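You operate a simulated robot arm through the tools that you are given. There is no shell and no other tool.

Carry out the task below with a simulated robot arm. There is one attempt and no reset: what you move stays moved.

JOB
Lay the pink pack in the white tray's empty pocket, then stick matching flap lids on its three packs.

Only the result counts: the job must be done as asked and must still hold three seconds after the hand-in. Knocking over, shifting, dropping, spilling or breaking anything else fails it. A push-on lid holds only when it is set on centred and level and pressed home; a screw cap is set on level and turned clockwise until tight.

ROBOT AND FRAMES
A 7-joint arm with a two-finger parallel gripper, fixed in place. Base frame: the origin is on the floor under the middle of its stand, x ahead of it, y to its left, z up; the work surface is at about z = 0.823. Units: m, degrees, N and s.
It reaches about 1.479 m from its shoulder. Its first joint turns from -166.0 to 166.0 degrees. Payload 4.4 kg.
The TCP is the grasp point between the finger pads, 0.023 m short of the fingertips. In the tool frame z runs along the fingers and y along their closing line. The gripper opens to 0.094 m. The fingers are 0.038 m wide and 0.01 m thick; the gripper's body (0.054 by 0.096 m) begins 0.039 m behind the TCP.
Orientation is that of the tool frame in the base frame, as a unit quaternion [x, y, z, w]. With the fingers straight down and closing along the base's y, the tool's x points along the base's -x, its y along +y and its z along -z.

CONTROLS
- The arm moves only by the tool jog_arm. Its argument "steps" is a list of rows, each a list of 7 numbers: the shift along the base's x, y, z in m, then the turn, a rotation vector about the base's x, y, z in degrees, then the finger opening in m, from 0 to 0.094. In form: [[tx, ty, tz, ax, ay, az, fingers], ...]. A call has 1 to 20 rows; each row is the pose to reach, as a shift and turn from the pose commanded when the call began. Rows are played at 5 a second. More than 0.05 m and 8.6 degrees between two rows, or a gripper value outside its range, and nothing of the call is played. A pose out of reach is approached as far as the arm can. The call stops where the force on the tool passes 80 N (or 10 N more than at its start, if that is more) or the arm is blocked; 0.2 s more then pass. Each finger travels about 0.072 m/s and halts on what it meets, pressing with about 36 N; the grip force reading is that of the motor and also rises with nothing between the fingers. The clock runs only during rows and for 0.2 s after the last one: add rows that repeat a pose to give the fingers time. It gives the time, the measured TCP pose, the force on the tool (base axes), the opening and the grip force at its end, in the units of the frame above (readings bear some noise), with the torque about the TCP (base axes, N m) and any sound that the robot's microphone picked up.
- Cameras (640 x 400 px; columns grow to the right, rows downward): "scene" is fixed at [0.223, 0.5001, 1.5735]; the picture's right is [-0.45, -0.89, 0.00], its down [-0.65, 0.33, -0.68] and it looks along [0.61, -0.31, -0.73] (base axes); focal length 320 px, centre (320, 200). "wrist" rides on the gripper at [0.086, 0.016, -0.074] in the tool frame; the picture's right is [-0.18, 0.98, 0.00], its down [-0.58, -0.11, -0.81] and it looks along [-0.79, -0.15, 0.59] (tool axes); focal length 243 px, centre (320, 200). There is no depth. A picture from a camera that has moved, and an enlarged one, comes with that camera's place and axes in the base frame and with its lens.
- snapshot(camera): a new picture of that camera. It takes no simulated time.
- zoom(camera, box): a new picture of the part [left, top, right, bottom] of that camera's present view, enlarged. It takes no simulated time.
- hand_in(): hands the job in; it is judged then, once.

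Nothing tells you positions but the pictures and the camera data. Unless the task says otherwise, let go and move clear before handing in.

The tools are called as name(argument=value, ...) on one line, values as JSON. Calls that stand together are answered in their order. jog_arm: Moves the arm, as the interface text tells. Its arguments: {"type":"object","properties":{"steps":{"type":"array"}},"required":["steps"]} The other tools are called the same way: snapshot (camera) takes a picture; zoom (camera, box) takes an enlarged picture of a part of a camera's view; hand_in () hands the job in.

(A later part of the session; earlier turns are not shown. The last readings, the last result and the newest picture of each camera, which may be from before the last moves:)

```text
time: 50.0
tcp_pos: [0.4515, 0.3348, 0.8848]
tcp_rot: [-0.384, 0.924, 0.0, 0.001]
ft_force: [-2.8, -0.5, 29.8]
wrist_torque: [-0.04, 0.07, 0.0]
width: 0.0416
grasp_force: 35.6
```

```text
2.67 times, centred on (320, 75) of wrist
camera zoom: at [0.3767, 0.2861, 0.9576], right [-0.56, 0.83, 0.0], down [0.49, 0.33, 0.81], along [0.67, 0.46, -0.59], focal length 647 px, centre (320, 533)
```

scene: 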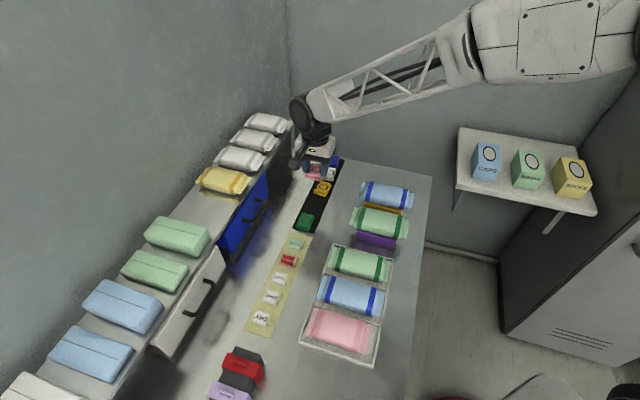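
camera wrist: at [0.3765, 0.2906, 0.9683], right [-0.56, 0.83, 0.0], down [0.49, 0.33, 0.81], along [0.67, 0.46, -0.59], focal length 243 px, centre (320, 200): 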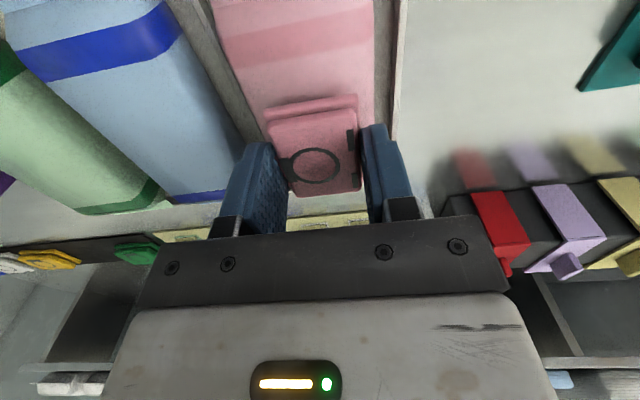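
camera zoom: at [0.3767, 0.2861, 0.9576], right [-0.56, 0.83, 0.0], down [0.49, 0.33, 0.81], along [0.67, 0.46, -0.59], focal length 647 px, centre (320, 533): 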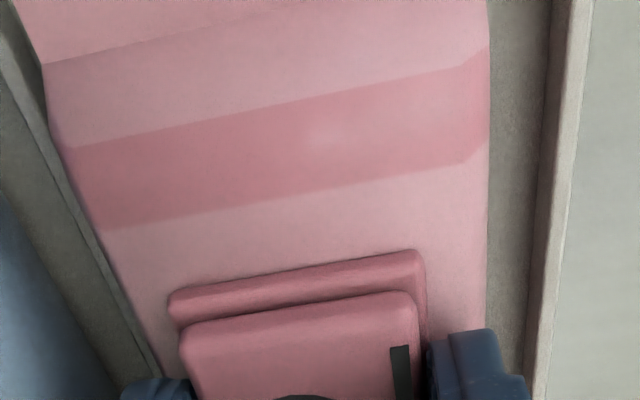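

jog_arm(steps=[[0, 0, 0.001, 0, 0, 0, 0.03], [0, 0, 0.001, 0, 0, 0, 0.044], [0, 0, 0.001, 0, 0, 0, 0.052], [0, 0, 0.001, 0, 0, 0, 0.056], [0, 0, 0.001, 0, 0, 0, 0.056]])

zoom(camera="wrist", box=[200, 40, 440, 190])

```text
time: 51.2
tcp_pos: [0.4493, 0.3357, 0.8843]
tcp_rot: [-0.383, 0.924, 0.0, 0.0]
ft_force: [0.0, 0.1, 0.0]
wrist_torque: [0.02, -0.02, 0.0]
width: 0.0561
grasp_force: 0.1
```

```text
2.67 times, centred on (320, 115) of wrist
camera zoom: at [0.376, 0.286, 0.9579], right [-0.56, 0.83, 0.0], down [0.49, 0.33, 0.81], along [0.67, 0.46, -0.59], focal length 647 px, centre (320, 427)
```

zoom: 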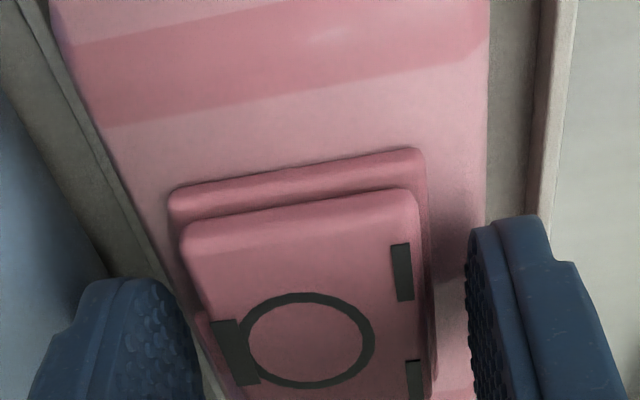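

jog_arm(steps=[[0, 0, 0.01, 0, 0, 0, 0.056], [0, 0, 0.03, 0, 0, 0, 0.06], [0, 0, 0.06, 0, 0, 0, 0.062], [0.02, -0.02, 0.1, 0, 0, 0, 0.062], [0.05, -0.05, 0.12, 0, 0, 0, 0.062], [0.08, -0.08, 0.12, 0, 0, 0, 0.062], [0.11, -0.11, 0.12, 0, 0, 0, 0.062], [0.11, -0.11, 0.12, 0, 0, 0, 0.062]])

snapshot(camera="wrist")

zoom(camera="scene", box=[290, 290, 400, 359])

snapshot(camera="scene")

```text
time: 53.0
tcp_pos: [0.5618, 0.227, 1.0031]
tcp_rot: [-0.382, 0.924, 0.0, -0.001]
ft_force: [1.1, 0.8, -0.7]
wrist_torque: [0.0, -0.01, 0.0]
width: 0.062
grasp_force: 0.1
```

```text
taken
camera wrist: at [0.4874, 0.1775, 1.0768], right [-0.56, 0.83, 0.0], down [0.49, 0.33, 0.81], along [0.67, 0.46, -0.59], focal length 243 px, centre (320, 200)
```

wrist: 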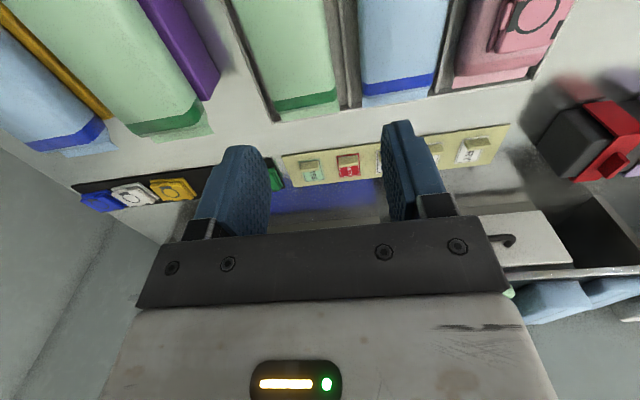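

```text
5.80 times, centred on (345, 324) of scene
camera zoom: at [0.223, 0.5001, 1.5735], right [-0.45, -0.89, 0.0], down [-0.65, 0.33, -0.68], along [0.61, -0.31, -0.73], focal length 1853 px, centre (175, -522)
```

zoom: 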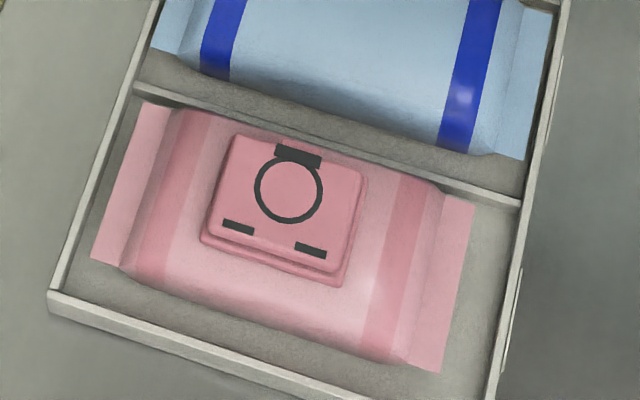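

```text
taken
```

scene: 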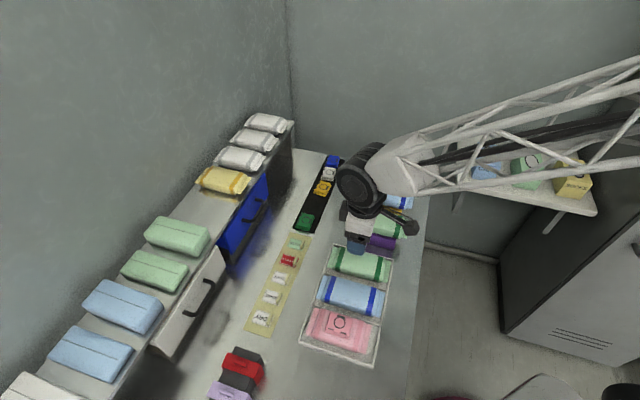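

The pink lid is on and looks level and centred to within about 2 mm. I'll step back to view the blue and green packs fully and measure their centres.

jog_arm(steps=[[-0.02, -0.02, 0, 0, 0, 0, 0.062], [-0.045, -0.045, 0, 0, 0, 0, 0.062], [-0.065, -0.055, 0.0, 0, 0, 0, 0.062], [-0.065, -0.055, 0.0, 0, 0, 0, 0.062]])

snapshot(camera="wrist")

zoom(camera="wrist", box=[180, 0, 380, 125])

zoom(camera="wrist", box=[320, 0, 520, 125])

```text
time: 54.0
tcp_pos: [0.4958, 0.1721, 1.004]
tcp_rot: [-0.382, 0.924, 0.0, 0.0]
ft_force: [-0.4, -1.1, -0.1]
wrist_torque: [-0.01, -0.03, 0.0]
width: 0.0618
grasp_force: 0.1
```

```text
taken
camera wrist: at [0.422, 0.1232, 1.0776], right [-0.56, 0.83, 0.0], down [0.49, 0.33, 0.81], along [0.67, 0.46, -0.59], focal length 243 px, centre (320, 200)
```

wrist: 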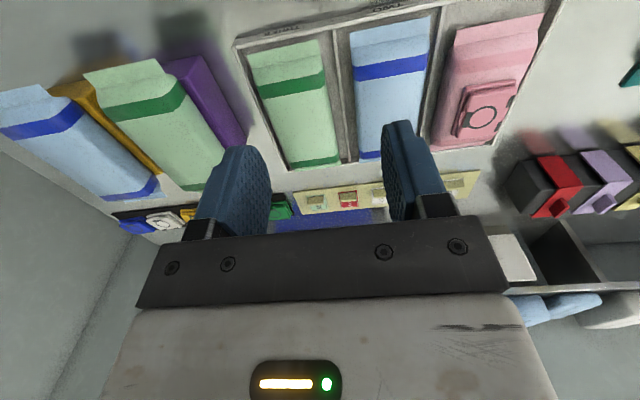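

```text
3.20 times, centred on (280, 62) of wrist
camera zoom: at [0.422, 0.1232, 1.0776], right [-0.56, 0.83, 0.0], down [0.49, 0.33, 0.81], along [0.67, 0.46, -0.59], focal length 776 px, centre (448, 640)
```

zoom: 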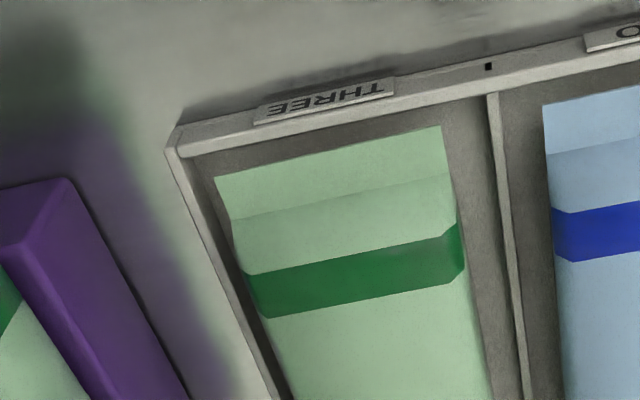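

```text
3.20 times, centred on (420, 62) of wrist
camera zoom: at [0.422, 0.1232, 1.0776], right [-0.56, 0.83, 0.0], down [0.49, 0.33, 0.81], along [0.67, 0.46, -0.59], focal length 776 px, centre (0, 640)
```

zoom: 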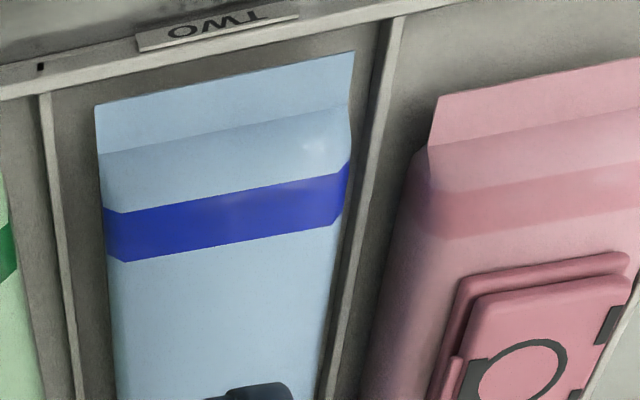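

zoom(camera="wrist", box=[240, 90, 400, 190])

zoom(camera="wrist", box=[400, 60, 560, 160])

zoom(camera="scene", box=[310, 235, 410, 298])

```text
4.00 times, centred on (320, 140) of wrist
camera zoom: at [0.422, 0.1232, 1.0776], right [-0.56, 0.83, 0.0], down [0.49, 0.33, 0.81], along [0.67, 0.46, -0.59], focal length 970 px, centre (320, 440)
```

zoom: 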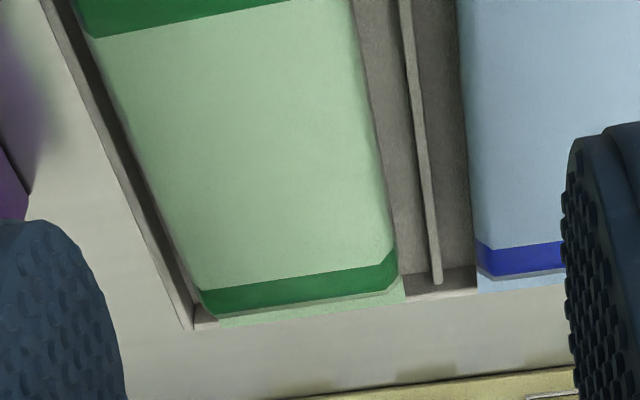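

```text
4.00 times, centred on (480, 110) of wrist
camera zoom: at [0.422, 0.1232, 1.0776], right [-0.56, 0.83, 0.0], down [0.49, 0.33, 0.81], along [0.67, 0.46, -0.59], focal length 970 px, centre (-320, 560)
```

zoom: 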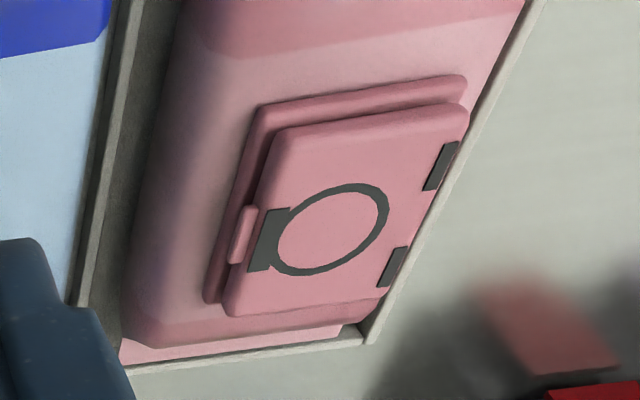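

```text
6.35 times, centred on (360, 266) of scene
camera zoom: at [0.223, 0.5001, 1.5735], right [-0.45, -0.89, 0.0], down [-0.65, 0.33, -0.68], along [0.61, -0.31, -0.73], focal length 2030 px, centre (66, -222)
```

zoom: 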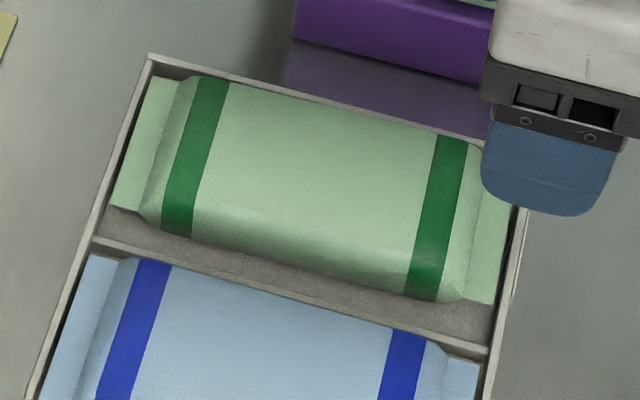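

The packs' centres are measured: green at about (e1 0.2595, e2 0.5485) and blue at about (0.1685, 0.548). Now I'm going for the green lid.

jog_arm(steps=[[0.0, 0.0, 0.02, 0, 0, -8, 0.062], [0.025, 0.009, 0.03, 0, 0, -16, 0.062], [0.05, 0.017, 0.03, 0, 0, -24, 0.062], [0.08, 0.027, 0.03, 0, 0, -32, 0.062], [0.11, 0.037, 0.03, 0, 0, -40, 0.062], [0.14, 0.047, 0.03, 0, 0, -48, 0.062], [0.17, 0.057, 0.03, 0, 0, -56, 0.062], [0.2, 0.067, 0.03, 0, 0, -64, 0.062], [0.23, 0.077, 0.02, 0, 0, -72, 0.062], [0.255, 0.086, 0.0, 0, 0, -80, 0.062], [0.2788, 0.0939, -0.03, 0, 0, -88, 0.062], [0.2788, 0.0939, -0.06, 0, 0, -90, 0.062], [0.2788, 0.0939, -0.083, 0, 0, -90, 0.062], [0.2788, 0.0939, -0.083, 0, 0, -90, 0.062]])

snapshot(camera="wrist")

zoom(camera="wrist", box=[240, 40, 400, 140])

```text
time: 57.0
tcp_pos: [0.7717, 0.2635, 0.9213]
tcp_rot: [0.382, 0.924, 0.0, 0.0]
ft_force: [-0.8, -0.2, -0.3]
wrist_torque: [0.01, -0.03, 0.02]
width: 0.062
grasp_force: 0.2
```

```text
taken
camera wrist: at [0.7214, 0.3372, 0.995], right [0.83, 0.56, 0.0], down [0.33, -0.49, 0.81], along [0.46, -0.67, -0.59], focal length 243 px, centre (320, 200)
```

wrist: 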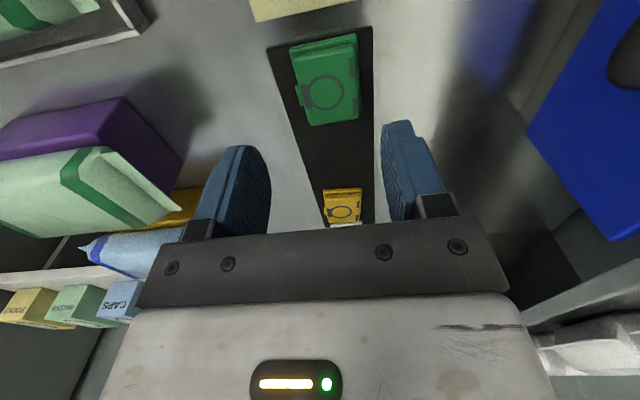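

```text
4.00 times, centred on (320, 90) of wrist
camera zoom: at [0.7214, 0.3372, 0.995], right [0.83, 0.56, 0.0], down [0.33, -0.49, 0.81], along [0.46, -0.67, -0.59], focal length 970 px, centre (320, 640)
```

zoom: 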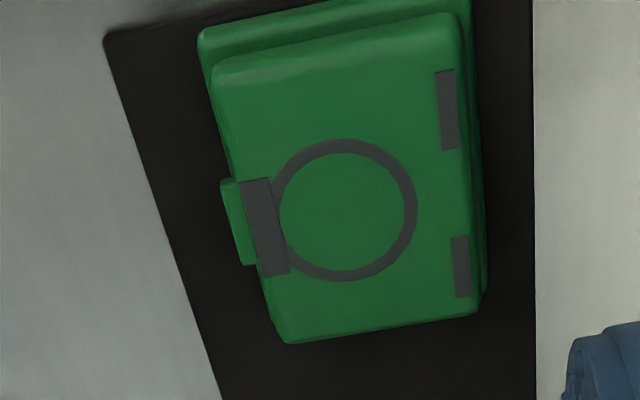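

jog_arm(steps=[[0.0081, 0.0001, -0.01, 0, 0, 0, 0.06], [0.0081, 0.0001, -0.035, 0, 0, 0, 0.058], [0.0081, 0.0001, -0.058, 0, 0, 0, 0.056], [0.0081, 0.0001, -0.068, 0, 0, 0, 0.056], [0.0081, 0.0001, -0.071, 0, 0, 0, 0.056], [0.0081, 0.0001, -0.071, 0, 0, 0, 0.056]])

zoom(camera="wrist", box=[220, 80, 420, 205])

```text
time: 58.4
tcp_pos: [0.7819, 0.264, 0.8503]
tcp_rot: [0.383, 0.924, 0.0, 0.0]
ft_force: [0.0, -0.2, 0.9]
wrist_torque: [-0.01, 0.02, -0.01]
width: 0.0559
grasp_force: 0.0
```

```text
3.20 times, centred on (320, 142) of wrist
camera zoom: at [0.7311, 0.3371, 0.9235], right [0.83, 0.56, 0.0], down [0.33, -0.49, 0.81], along [0.46, -0.67, -0.59], focal length 776 px, centre (320, 384)
```

zoom: 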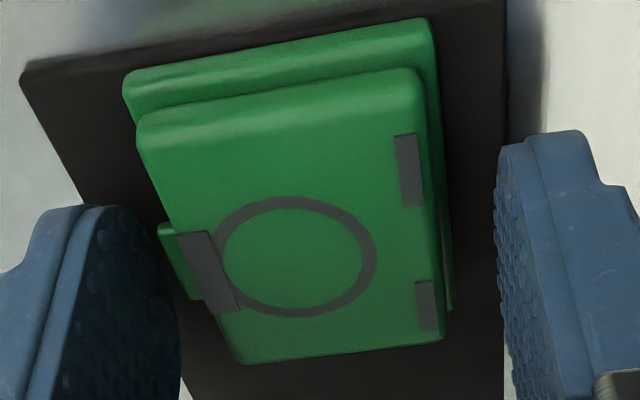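

jog_arm(steps=[[-0.0018, 0.0001, -0.0006, 0, 0, 0, 0.056], [-0.0018, 0.0001, -0.0006, 0, 0, 0, 0.05], [-0.0018, 0.0001, -0.0006, 0, 0, 0, 0.044], [-0.0018, 0.0001, -0.0006, 0, 0, 0, 0.036], [-0.0018, 0.0001, -0.0006, 0, 0, 0, 0.03], [-0.0018, 0.0001, -0.0006, 0, 0, 0, 0.03]])

zoom(camera="wrist", box=[220, 80, 420, 205])

```text
time: 59.8
tcp_pos: [0.7797, 0.265, 0.8492]
tcp_rot: [0.383, 0.924, 0.001, 0.0]
ft_force: [-0.6, -0.2, -0.2]
wrist_torque: [0.01, -0.03, -0.02]
width: 0.0416
grasp_force: 36.5
```

```text
3.20 times, centred on (320, 142) of wrist
camera zoom: at [0.7293, 0.3372, 0.9228], right [0.83, 0.56, 0.0], down [0.33, -0.49, 0.81], along [0.46, -0.67, -0.59], focal length 776 px, centre (320, 384)
```

zoom: 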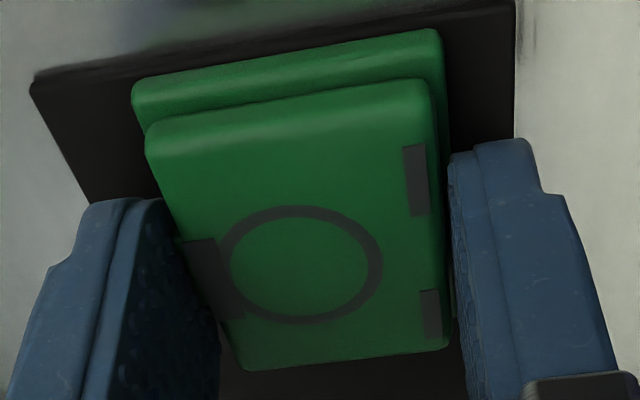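

The green lid is gripped. I'm lifting it and carrying it to hover above the green pack with a +90° rotation.

jog_arm(steps=[[0, 0, 0.015, 0, 0, 0, 0.03], [0, 0, 0.05, 0, 0, 0, 0.03], [0, 0, 0.09, 0, 0, 8, 0.03], [0, 0, 0.12, 0, 0, 16, 0.03], [-0.02, -0.006, 0.13, 0, 0, 24, 0.03], [-0.045, -0.013, 0.13, 0, 0, 32, 0.03], [-0.07, -0.02, 0.13, 0, 0, 40, 0.03], [-0.095, -0.028, 0.13, 0, 0, 48, 0.03], [-0.12, -0.035, 0.13, 0, 0, 56, 0.03], [-0.145, -0.042, 0.13, 0, 0, 64, 0.03], [-0.17, -0.05, 0.13, 0, 0, 72, 0.03], [-0.195, -0.057, 0.13, 0, 0, 80, 0.03], [-0.2068, -0.06, 0.12, 0, 0, 88, 0.03], [-0.2068, -0.06, 0.1, 0, 0, 90, 0.03], [-0.2068, -0.06, 0.07, 0, 0, 90, 0.03], [-0.2068, -0.06, 0.07, 0, 0, 90, 0.03]])

snapshot(camera="wrist")

zoom(camera="wrist", box=[200, 0, 440, 150])

```text
time: 63.2
tcp_pos: [0.5723, 0.2034, 0.9213]
tcp_rot: [-0.382, 0.924, 0.0, 0.0]
ft_force: [0.3, 0.2, 0.0]
wrist_torque: [0.0, -0.03, 0.06]
width: 0.0417
grasp_force: 36.6
```

```text
taken
camera wrist: at [0.4995, 0.1534, 0.9948], right [-0.57, 0.82, 0.0], down [0.49, 0.33, 0.81], along [0.67, 0.46, -0.59], focal length 243 px, centre (320, 200)
```

wrist: 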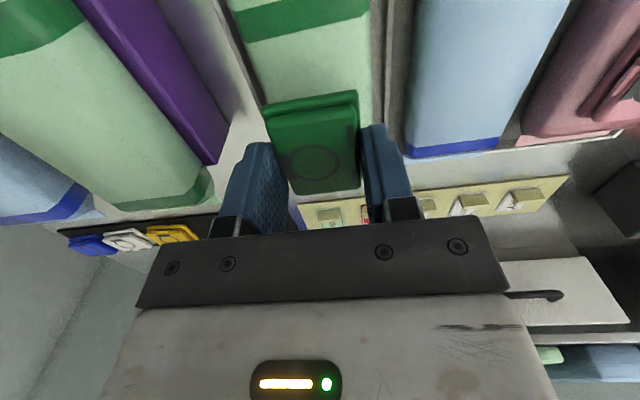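

```text
2.67 times, centred on (320, 75) of wrist
camera zoom: at [0.4995, 0.1534, 0.9948], right [-0.57, 0.82, 0.0], down [0.49, 0.33, 0.81], along [0.67, 0.46, -0.59], focal length 647 px, centre (320, 533)
```

zoom: 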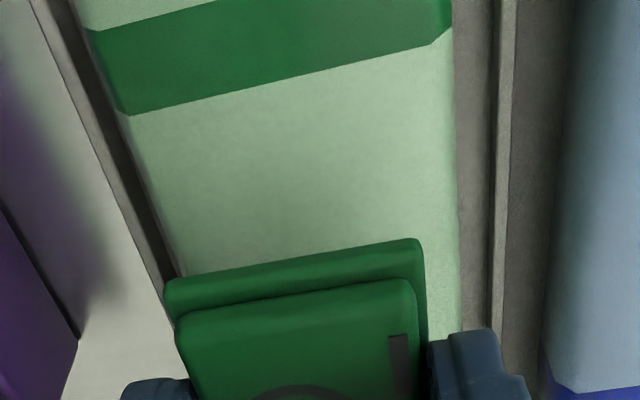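

jog_arm(steps=[[0.001, 0.0017, -0.005, 0, 0, 0, 0.03], [0.001, 0.0017, -0.015, 0, 0, 0, 0.03], [0.001, 0.0017, -0.025, 0, 0, 0, 0.03], [0.001, 0.0017, -0.031, 0, 0, 0, 0.03], [0.001, 0.0017, -0.031, 0, 0, 0, 0.03]])

zoom(camera="wrist", box=[200, 0, 440, 150])

```text
time: 64.4
tcp_pos: [0.5734, 0.204, 0.8892]
tcp_rot: [-0.383, 0.924, 0.0, -0.001]
ft_force: [-1.0, 0.2, 0.2]
wrist_torque: [-0.05, 0.0, -0.04]
width: 0.0415
grasp_force: 35.8
```

```text
2.67 times, centred on (320, 75) of wrist
camera zoom: at [0.5008, 0.1559, 0.963], right [-0.56, 0.83, 0.0], down [0.49, 0.33, 0.81], along [0.67, 0.46, -0.59], focal length 647 px, centre (320, 533)
```

zoom: 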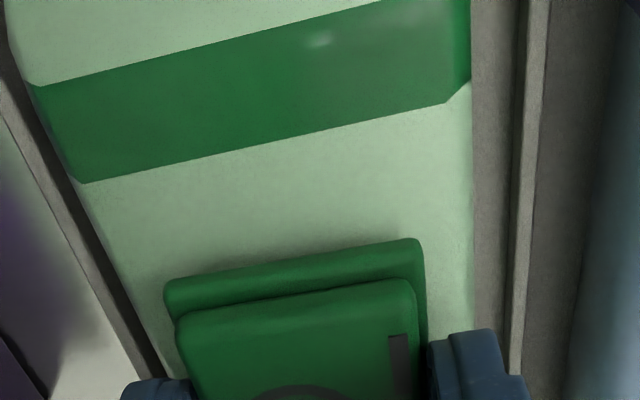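

jog_arm(steps=[[0, 0, -0.002, 0, 0, 0, 0.03], [0, 0, -0.004, 0, 0, 0, 0.03], [0, 0, -0.005, 0, 0, 0, 0.03], [0, 0, -0.005, 0, 0, 0, 0.03]])

zoom(camera="wrist", box=[200, 0, 440, 150])

```text
time: 65.4
tcp_pos: [0.5733, 0.2046, 0.8851]
tcp_rot: [-0.382, 0.924, 0.0, 0.001]
ft_force: [0.1, -3.5, 24.9]
wrist_torque: [-0.15, 0.07, -0.01]
width: 0.0415
grasp_force: 35.9
```

```text
2.67 times, centred on (320, 75) of wrist
camera zoom: at [0.5009, 0.1565, 0.958], right [-0.56, 0.83, 0.0], down [0.49, 0.33, 0.81], along [0.67, 0.46, -0.59], focal length 647 px, centre (320, 533)
```

zoom: 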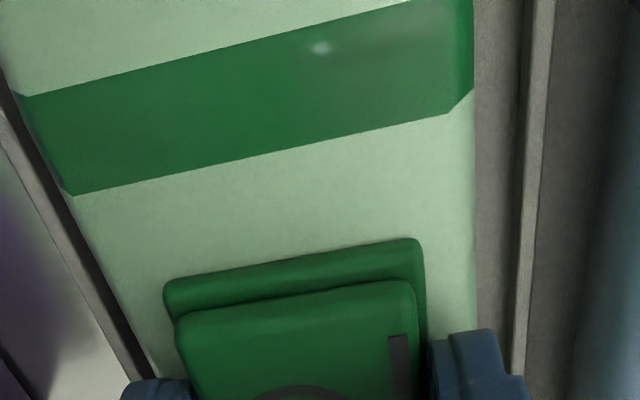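

jog_arm(steps=[[0, 0, -0.001, 0, 0, 0, 0.03], [0, 0, -0.0015, 0, 0, 0, 0.03], [0, 0, -0.0015, 0, 0, 0, 0.03], [0, 0, -0.0015, 0, 0, 0, 0.03]])

jog_arm(steps=[[0, 0, 0.002, 0, 0, 0, 0.03], [0, 0, 0.004, 0, 0, 0, 0.03], [0, 0, 0.0045, 0, 0, 0, 0.03], [0, 0, 0.0045, 0, 0, 0, 0.03]])

zoom(camera="wrist", box=[200, 0, 440, 150])

```text
time: 66.4
tcp_pos: [0.5745, 0.2053, 0.883]
tcp_rot: [-0.383, 0.924, 0.0, 0.001]
ft_force: [5.1, -0.7, 32.5]
wrist_torque: [0.01, -0.15, -0.01]
width: 0.0414
grasp_force: 36.2
```

```text
time: 67.4
tcp_pos: [0.574, 0.2046, 0.8862]
tcp_rot: [-0.383, 0.924, 0.001, 0.0]
ft_force: [-0.1, 0.8, -0.8]
wrist_torque: [0.01, 0.02, 0.04]
width: 0.0418
grasp_force: 35.9
```

```text
2.67 times, centred on (320, 75) of wrist
camera zoom: at [0.5005, 0.1561, 0.9597], right [-0.56, 0.83, 0.0], down [0.49, 0.33, 0.81], along [0.67, 0.46, -0.59], focal length 647 px, centre (320, 533)
```

zoom: 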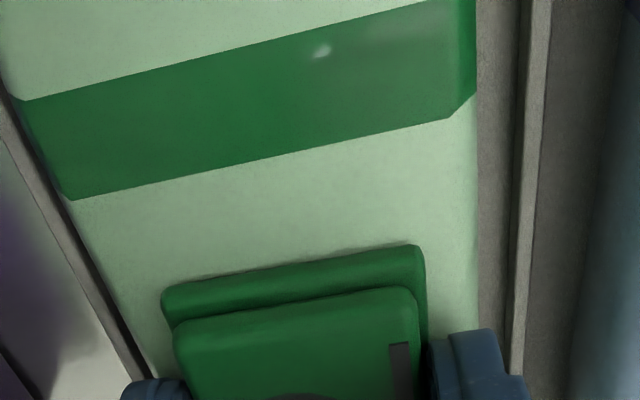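

The green pack moved with its lid too, so it's stuck. I'm setting it back down and releasing.

jog_arm(steps=[[0, 0, -0.002, 0, 0, 0, 0.03], [0, 0, -0.0035, 0, 0, 0, 0.03], [0, 0, -0.0035, 0, 0, 0, 0.03]])

zoom(camera="wrist", box=[200, 0, 440, 150])

```text
time: 68.2
tcp_pos: [0.5745, 0.2061, 0.8827]
tcp_rot: [-0.382, 0.924, 0.0, -0.001]
ft_force: [-3.9, -2.8, 9.7]
wrist_torque: [-0.05, 0.09, 0.02]
width: 0.0416
grasp_force: 35.6
```

```text
2.67 times, centred on (320, 75) of wrist
camera zoom: at [0.5009, 0.1567, 0.9563], right [-0.56, 0.83, 0.0], down [0.49, 0.33, 0.81], along [0.67, 0.46, -0.59], focal length 647 px, centre (320, 533)
```

zoom: 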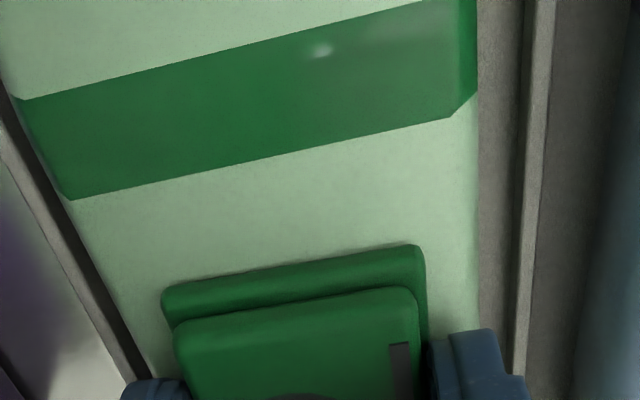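

jog_arm(steps=[[0, 0, 0.0005, 0, 0, 0, 0.03], [0, 0, 0.0005, 0, 0, 0, 0.044], [0, 0, 0.0008, 0, 0, 0, 0.05], [0, 0, 0.001, 0, 0, 0, 0.054], [0, 0, 0.001, 0, 0, 0, 0.054], [0, 0, 0.01, 0, 0, 0, 0.054], [0, 0, 0.03, 0, 0, 0, 0.058], [0, 0, 0.06, 0, 0, 0, 0.062], [0, 0, 0.1, 0, 0, 0, 0.062], [0, 0, 0.13, 0, 0, 0, 0.062]])

snapshot(camera="wrist")

snapshot(camera="scene")

```text
time: 70.4
tcp_pos: [0.572, 0.2047, 1.0121]
tcp_rot: [-0.382, 0.924, 0.0, -0.001]
ft_force: [-0.2, -0.3, -1.2]
wrist_torque: [-0.04, 0.03, 0.02]
width: 0.0618
grasp_force: 0.1
```

```text
taken
camera wrist: at [0.4997, 0.1572, 1.0855], right [-0.56, 0.83, 0.0], down [0.49, 0.33, 0.81], along [0.66, 0.46, -0.59], focal length 243 px, centre (320, 200)
```

wrist: 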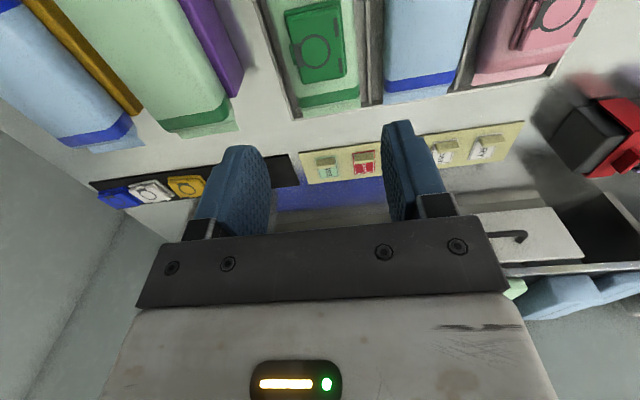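

```text
taken
```

scene: 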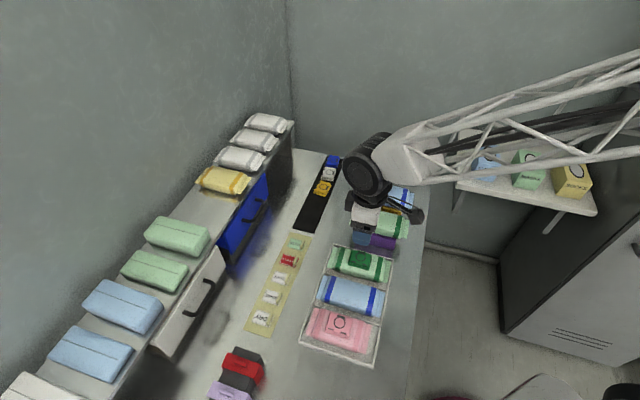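

The green lid is on. Next is the blue lid at the far end of the strip, near (0.984, 0.062).

jog_arm(steps=[[0.0, 0.0, 0.02, 0, 0, -8, 0.062], [0.035, -0.0124, 0.03, 0, 0, -16, 0.062], [0.075, -0.0265, 0.03, 0, 0, -24, 0.062], [0.115, -0.0406, 0.03, 0, 0, -32, 0.062], [0.155, -0.0547, 0.03, 0, 0, -40, 0.062], [0.195, -0.0688, 0.03, 0, 0, -48, 0.062], [0.235, -0.083, 0.03, 0, 0, -56, 0.062], [0.275, -0.097, 0.03, 0, 0, -64, 0.062], [0.315, -0.111, 0.02, 0, 0, -72, 0.062], [0.355, -0.1253, 0.0, 0, 0, -80, 0.062], [0.39, -0.1377, -0.02, 0, 0, -88, 0.062], [0.4075, -0.1438, -0.05, 0, 0, -90, 0.062], [0.4075, -0.1438, -0.09, 0, 0, -90, 0.062], [0.4075, -0.1438, -0.09, 0, 0, -90, 0.062]])

snapshot(camera="wrist")

zoom(camera="wrist", box=[240, 40, 400, 140])

zoom(camera="scene", box=[290, 230, 410, 365])

```text
time: 73.4
tcp_pos: [0.982, 0.0588, 0.9231]
tcp_rot: [0.383, 0.924, 0.0, 0.0]
ft_force: [0.3, -0.3, -0.9]
wrist_torque: [-0.02, 0.03, 0.0]
width: 0.0619
grasp_force: 0.0
```

```text
taken
camera wrist: at [0.9321, 0.1336, 0.9966], right [0.83, 0.56, 0.0], down [0.33, -0.49, 0.81], along [0.46, -0.67, -0.59], focal length 243 px, centre (320, 200)
```

wrist: 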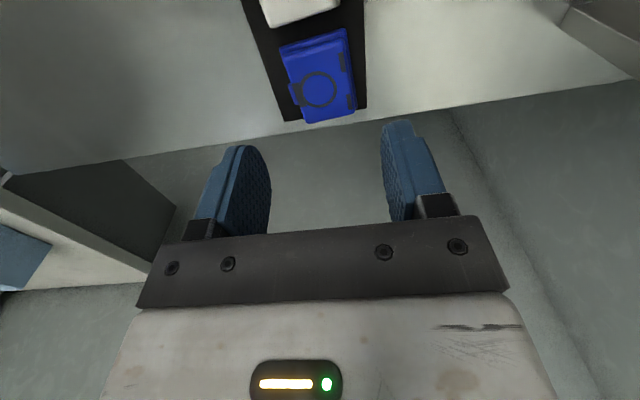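

```text
4.00 times, centred on (320, 90) of wrist
camera zoom: at [0.9321, 0.1336, 0.9966], right [0.83, 0.56, 0.0], down [0.33, -0.49, 0.81], along [0.46, -0.67, -0.59], focal length 970 px, centre (320, 640)
```

zoom: 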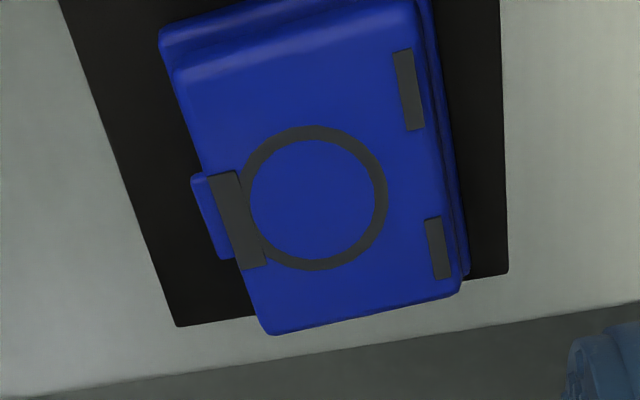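

```text
2.96 times, centred on (350, 298) of scene
camera zoom: at [0.223, 0.5001, 1.5735], right [-0.45, -0.89, 0.0], down [-0.65, 0.33, -0.68], along [0.61, -0.31, -0.73], focal length 947 px, centre (231, -89)
```

zoom: 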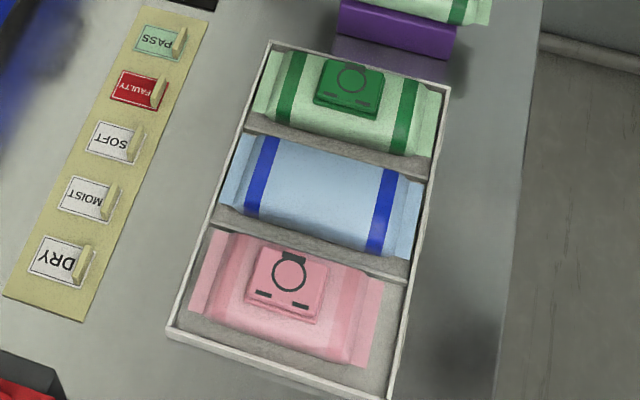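

The blue lid is centred near e1=0.654, e2=0.739 and yawed about +3.5°. I'll match that yaw, descend and check.

jog_arm(steps=[[0.0034, -0.0014, -0.01, 0, 0, 3.3, 0.06], [0.0034, -0.0014, -0.035, 0, 0, 3.3, 0.058], [0.0034, -0.0014, -0.058, 0, 0, 3.3, 0.056], [0.0034, -0.0014, -0.068, 0, 0, 3.3, 0.056], [0.0034, -0.0014, -0.0725, 0, 0, 3.3, 0.056], [0.0034, -0.0014, -0.0725, 0, 0, 3.3, 0.056]])

zoom(camera="wrist", box=[220, 80, 420, 205])

zoom(camera="scene", box=[325, 240, 400, 287])

```text
time: 74.8
tcp_pos: [0.9857, 0.0619, 0.8508]
tcp_rot: [0.356, 0.934, 0.0, 0.0]
ft_force: [0.3, 0.6, -0.3]
wrist_torque: [0.01, 0.0, 0.02]
width: 0.0561
grasp_force: 0.1
```

```text
3.20 times, centred on (320, 142) of wrist
camera zoom: at [0.9306, 0.1316, 0.9237], right [0.79, 0.61, 0.0], down [0.36, -0.47, 0.81], along [0.49, -0.64, -0.59], focal length 776 px, centre (320, 384)
```

zoom: 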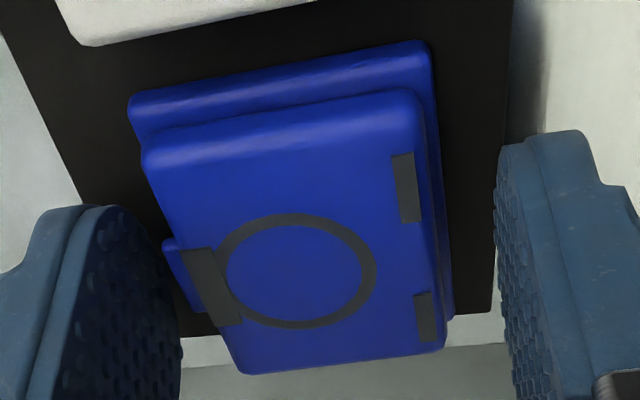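

```text
8.51 times, centred on (362, 264) of scene
camera zoom: at [0.223, 0.5001, 1.5735], right [-0.45, -0.89, 0.0], down [-0.65, 0.33, -0.68], along [0.61, -0.31, -0.73], focal length 2720 px, centre (-42, -340)
```

zoom: 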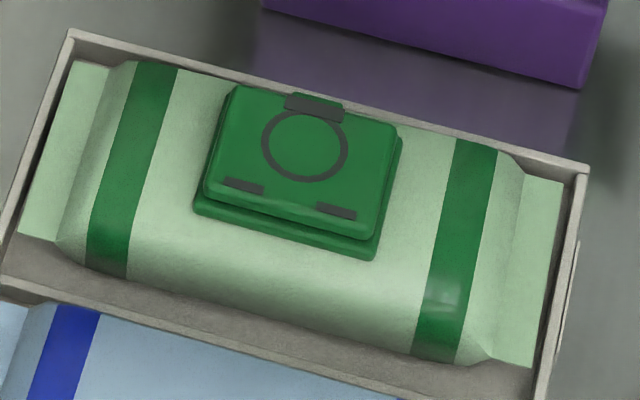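

Green and pink lids both check out within about 1 mm of their pack centres. Now I'm closing on the blue lid.

jog_arm(steps=[[-0.0007, -0.0007, -0.0009, 0, 0, 0, 0.056], [-0.0007, -0.0007, -0.0009, 0, 0, 0, 0.05], [-0.0007, -0.0007, -0.0009, 0, 0, 0, 0.044], [-0.0007, -0.0007, -0.0009, 0, 0, 0, 0.036], [-0.0007, -0.0007, -0.0009, 0, 0, 0, 0.03], [-0.0007, -0.0007, -0.0009, 0, 0, 0, 0.03]])

zoom(camera="wrist", box=[220, 80, 420, 205])

```text
time: 76.2
tcp_pos: [0.9834, 0.0607, 0.8487]
tcp_rot: [0.356, 0.934, 0.0, 0.0]
ft_force: [-0.2, -0.4, 0.2]
wrist_torque: [0.0, -0.01, 0.02]
width: 0.0415
grasp_force: 35.9
```

```text
3.20 times, centred on (320, 142) of wrist
camera zoom: at [0.93, 0.1307, 0.923], right [0.79, 0.61, 0.0], down [0.36, -0.47, 0.81], along [0.49, -0.64, -0.59], focal length 776 px, centre (320, 384)
```

zoom: 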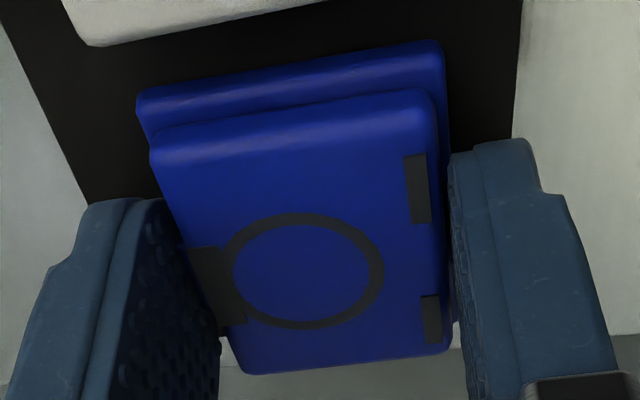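

jog_arm(steps=[[0, 0, 0.015, 0, 0, 0, 0.03], [0, 0, 0.05, 0, 0, 0, 0.03], [0, 0, 0.09, 0, 0, 6, 0.03], [-0.01, 0.0043, 0.13, 0, 0, 12, 0.03], [-0.04, 0.0173, 0.15, 0, 0, 18, 0.03], [-0.08, 0.0346, 0.15, 0, 0, 24, 0.03], [-0.12, 0.0519, 0.15, 0, 0, 30, 0.03], [-0.16, 0.0692, 0.15, 0, 0, 36, 0.03], [-0.2, 0.0865, 0.15, 0, 0, 42, 0.03], [-0.24, 0.1038, 0.15, 0, 0, 48, 0.03], [-0.28, 0.1211, 0.15, 0, 0, 54, 0.03], [-0.32, 0.1384, 0.15, 0, 0, 60, 0.03], [-0.36, 0.1556, 0.15, 0, 0, 66, 0.03], [-0.4, 0.1729, 0.15, 0, 0, 72, 0.03], [-0.44, 0.1902, 0.14, 0, 0, 79, 0.03], [-0.4774, 0.2064, 0.12, 0, 0, 86.7, 0.03], [-0.4774, 0.2064, 0.09, 0, 0, 86.7, 0.03], [-0.4774, 0.2064, 0.071, 0, 0, 86.7, 0.03], [-0.4774, 0.2064, 0.071, 0, 0, 86.7, 0.03]])

snapshot(camera="wrist")

zoom(camera="wrist", box=[200, 0, 440, 150])

```text
time: 80.2
tcp_pos: [0.5072, 0.2656, 0.9203]
tcp_rot: [-0.383, 0.924, 0.0, 0.0]
ft_force: [0.1, 1.0, 0.1]
wrist_torque: [-0.01, 0.01, 0.01]
width: 0.0416
grasp_force: 36.0
```

```text
taken
camera wrist: at [0.4333, 0.2165, 0.9935], right [-0.57, 0.82, 0.0], down [0.49, 0.33, 0.81], along [0.67, 0.46, -0.59], focal length 243 px, centre (320, 200)
```

wrist: 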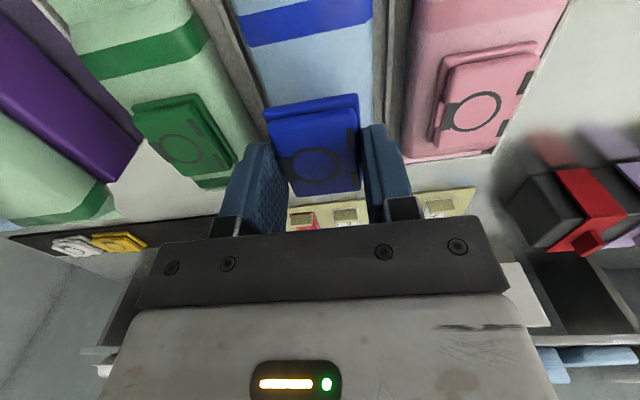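

```text
2.67 times, centred on (320, 75) of wrist
camera zoom: at [0.4333, 0.2165, 0.9935], right [-0.57, 0.82, 0.0], down [0.49, 0.33, 0.81], along [0.67, 0.46, -0.59], focal length 647 px, centre (320, 533)
```

zoom: 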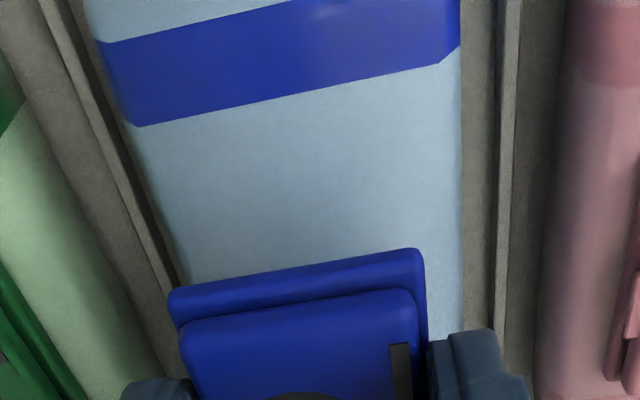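

jog_arm(steps=[[0.0013, 0.0021, -0.005, 0, 0, 0, 0.03], [0.0013, 0.0021, -0.015, 0, 0, 0, 0.03], [0.0013, 0.0021, -0.024, 0, 0, 0, 0.03], [0.0013, 0.0021, -0.03, 0, 0, 0, 0.03], [0.0013, 0.0021, -0.03, 0, 0, 0, 0.03]])

zoom(camera="wrist", box=[200, 0, 440, 150])

```text
time: 81.4
tcp_pos: [0.5071, 0.268, 0.89]
tcp_rot: [-0.383, 0.924, 0.0, 0.0]
ft_force: [0.5, -0.3, -0.4]
wrist_torque: [-0.01, 0.0, 0.0]
width: 0.0415
grasp_force: 35.5
```

```text
2.67 times, centred on (320, 75) of wrist
camera zoom: at [0.4345, 0.2192, 0.9643], right [-0.56, 0.83, 0.0], down [0.49, 0.33, 0.81], along [0.67, 0.46, -0.59], focal length 647 px, centre (320, 533)
```

zoom: 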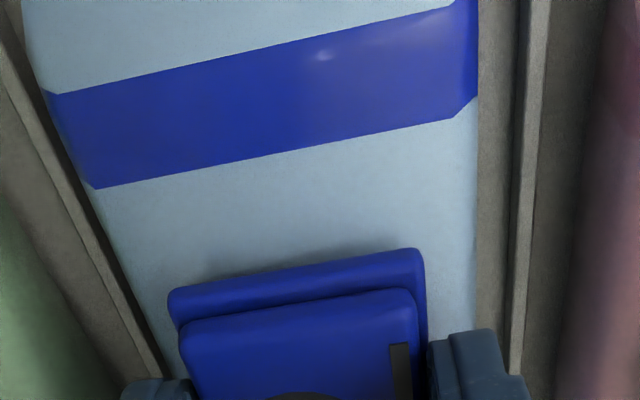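

jog_arm(steps=[[0.0003, -0.0003, -0.002, 0, 0, 0, 0.03], [0.0003, -0.0003, -0.004, 0, 0, 0, 0.03], [0.0003, -0.0003, -0.006, 0, 0, 0, 0.03], [0.0003, -0.0003, -0.0065, 0, 0, 0, 0.03], [0.0003, -0.0003, -0.0065, 0, 0, 0, 0.03]])

zoom(camera="wrist", box=[200, 0, 440, 150])

```text
time: 82.6
tcp_pos: [0.5085, 0.268, 0.8843]
tcp_rot: [-0.383, 0.924, 0.001, 0.001]
ft_force: [-0.8, -6.0, 26.1]
wrist_torque: [-0.15, 0.05, 0.0]
width: 0.0417
grasp_force: 36.3
```

```text
2.67 times, centred on (320, 75) of wrist
camera zoom: at [0.435, 0.2195, 0.9582], right [-0.56, 0.83, 0.0], down [0.49, 0.33, 0.81], along [0.67, 0.46, -0.59], focal length 647 px, centre (320, 533)
```

zoom: 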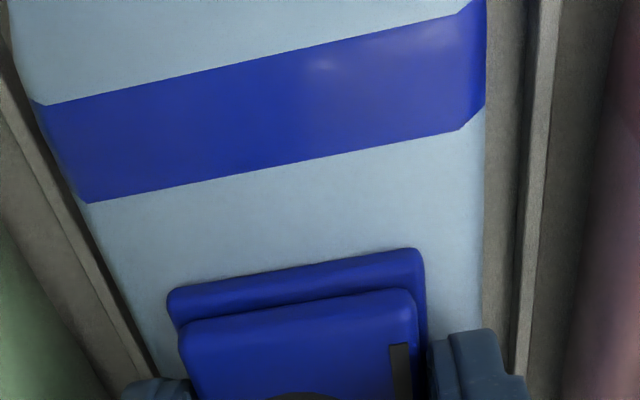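

26 N of pressing force so far. I'll press a little further, then do the same gentle lift check.

jog_arm(steps=[[0, 0, -0.0008, 0, 0, 0, 0.03], [0, 0, -0.0013, 0, 0, 0, 0.03], [0, 0, -0.0013, 0, 0, 0, 0.03]])

jog_arm(steps=[[0, 0, 0.002, 0, 0, 0, 0.03], [0, 0, 0.004, 0, 0, 0, 0.03], [0, 0, 0.005, 0, 0, 0, 0.03], [0, 0, 0.005, 0, 0, 0, 0.03]])

zoom(camera="wrist", box=[200, 0, 440, 150])

zoom(camera="scene", box=[290, 250, 410, 325])

```text
time: 83.4
tcp_pos: [0.5091, 0.2699, 0.8834]
tcp_rot: [-0.383, 0.924, 0.0, 0.001]
ft_force: [3.3, -1.9, 33.0]
wrist_torque: [-0.03, -0.14, -0.02]
width: 0.0415
grasp_force: 36.1
```

```text
time: 84.4
tcp_pos: [0.5081, 0.2679, 0.8877]
tcp_rot: [-0.383, 0.924, 0.0, 0.0]
ft_force: [-0.3, 0.5, 0.0]
wrist_torque: [-0.03, -0.02, -0.02]
width: 0.0417
grasp_force: 36.1
```

```text
2.67 times, centred on (320, 75) of wrist
camera zoom: at [0.4354, 0.2191, 0.9617], right [-0.56, 0.83, 0.0], down [0.49, 0.33, 0.81], along [0.67, 0.46, -0.59], focal length 647 px, centre (320, 533)
```

zoom: 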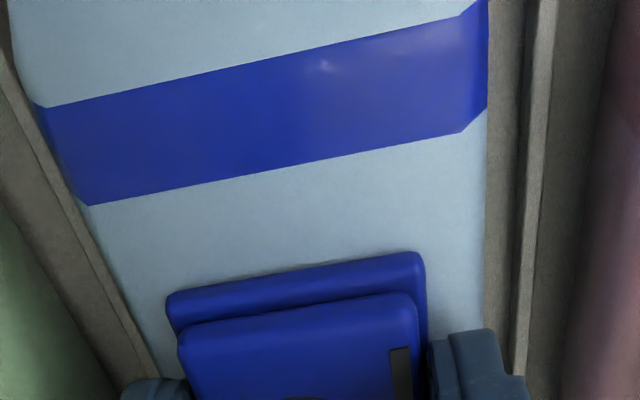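

```text
5.33 times, centred on (350, 288) of scene
camera zoom: at [0.223, 0.5001, 1.5735], right [-0.45, -0.89, 0.0], down [-0.65, 0.33, -0.68], along [0.61, -0.31, -0.73], focal length 1705 px, centre (160, -267)
```

zoom: 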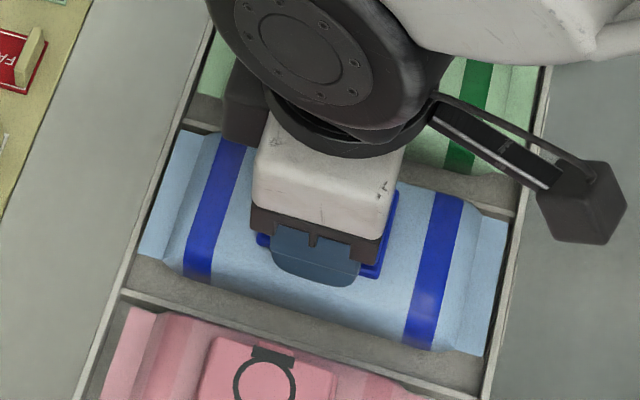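

The blue pack follows its lid as well. I'm setting it down, releasing and moving clear.

jog_arm(steps=[[0, 0, -0.002, 0, 0, 0, 0.03], [0, 0, -0.0038, 0, 0, 0, 0.03], [0, 0, -0.0042, 0, 0, 0, 0.03], [0, 0, -0.0042, 0, 0, 0, 0.03]])

zoom(camera="wrist", box=[200, 0, 440, 150])

```text
time: 85.4
tcp_pos: [0.5077, 0.2684, 0.8833]
tcp_rot: [-0.382, 0.924, 0.0, -0.001]
ft_force: [-1.9, 1.3, 3.3]
wrist_torque: [0.04, 0.02, 0.04]
width: 0.0418
grasp_force: 35.8
```

```text
2.67 times, centred on (320, 75) of wrist
camera zoom: at [0.4352, 0.2193, 0.9576], right [-0.56, 0.83, 0.0], down [0.49, 0.33, 0.81], along [0.67, 0.46, -0.59], focal length 647 px, centre (320, 533)
```

zoom: 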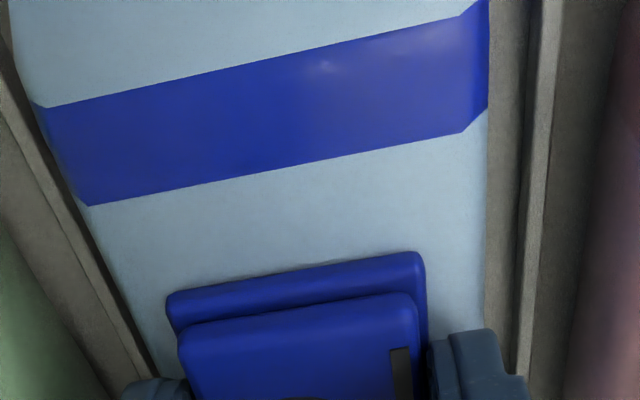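

jog_arm(steps=[[0, 0, 0.0, 0, 0, 0, 0.03], [0, 0, 0.0003, 0, 0, 0, 0.044], [0, 0, 0.0006, 0, 0, 0, 0.05], [0, 0, 0.001, 0, 0, 0, 0.054], [0, 0, 0.001, 0, 0, 0, 0.054], [0, 0, 0.01, 0, 0, 0, 0.054], [0, 0, 0.03, 0, 0, 0, 0.058], [0, 0, 0.06, 0, 0, 0, 0.06], [0, 0, 0.1, 0, 0, 0, 0.06], [0.02, -0.0, 0.14, 0, 0, 0, 0.06], [0.06, 0.0, 0.16, 0, 0, 0, 0.06], [0.1, 0.0, 0.18, 0, 0, 0, 0.06], [0.14, 0.0, 0.2, 0, 0, 0, 0.06], [0.18, 0.0, 0.2, 0, 0, 0, 0.06], [0.22, 0.0, 0.2, 0, 0, 0, 0.06], [0.26, 0.0, 0.2, 0, 0, 0, 0.06], [0.26, 0.0, 0.2, 0, 0, 0, 0.06]])

snapshot(camera="scene")

zoom(camera="scene", box=[290, 235, 410, 310])

zoom(camera="scene", box=[290, 295, 410, 370])

```text
time: 89.0
tcp_pos: [0.7676, 0.2675, 1.0844]
tcp_rot: [-0.382, 0.924, 0.0, 0.0]
ft_force: [-0.1, 0.5, -0.3]
wrist_torque: [0.0, 0.02, -0.02]
width: 0.0602
grasp_force: 0.0
```

```text
taken
```

scene: 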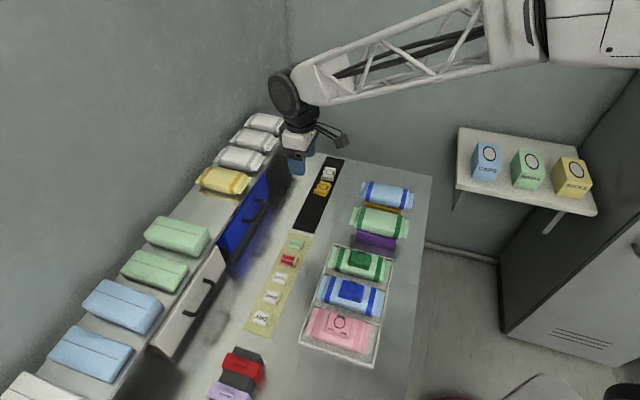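

```text
5.33 times, centred on (350, 272) of scene
camera zoom: at [0.223, 0.5001, 1.5735], right [-0.45, -0.89, 0.0], down [-0.65, 0.33, -0.68], along [0.61, -0.31, -0.73], focal length 1705 px, centre (160, -187)
```

zoom: 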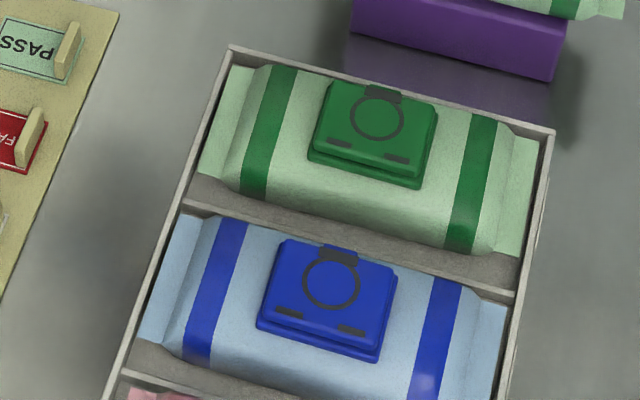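

```text
5.33 times, centred on (350, 332) of scene
camera zoom: at [0.223, 0.5001, 1.5735], right [-0.45, -0.89, 0.0], down [-0.65, 0.33, -0.68], along [0.61, -0.31, -0.73], focal length 1705 px, centre (160, -507)
```

zoom: 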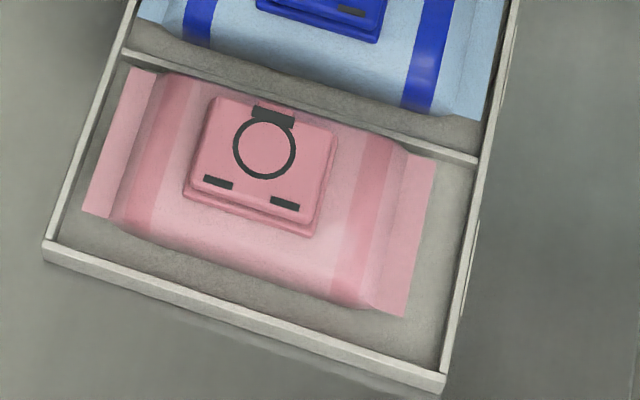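

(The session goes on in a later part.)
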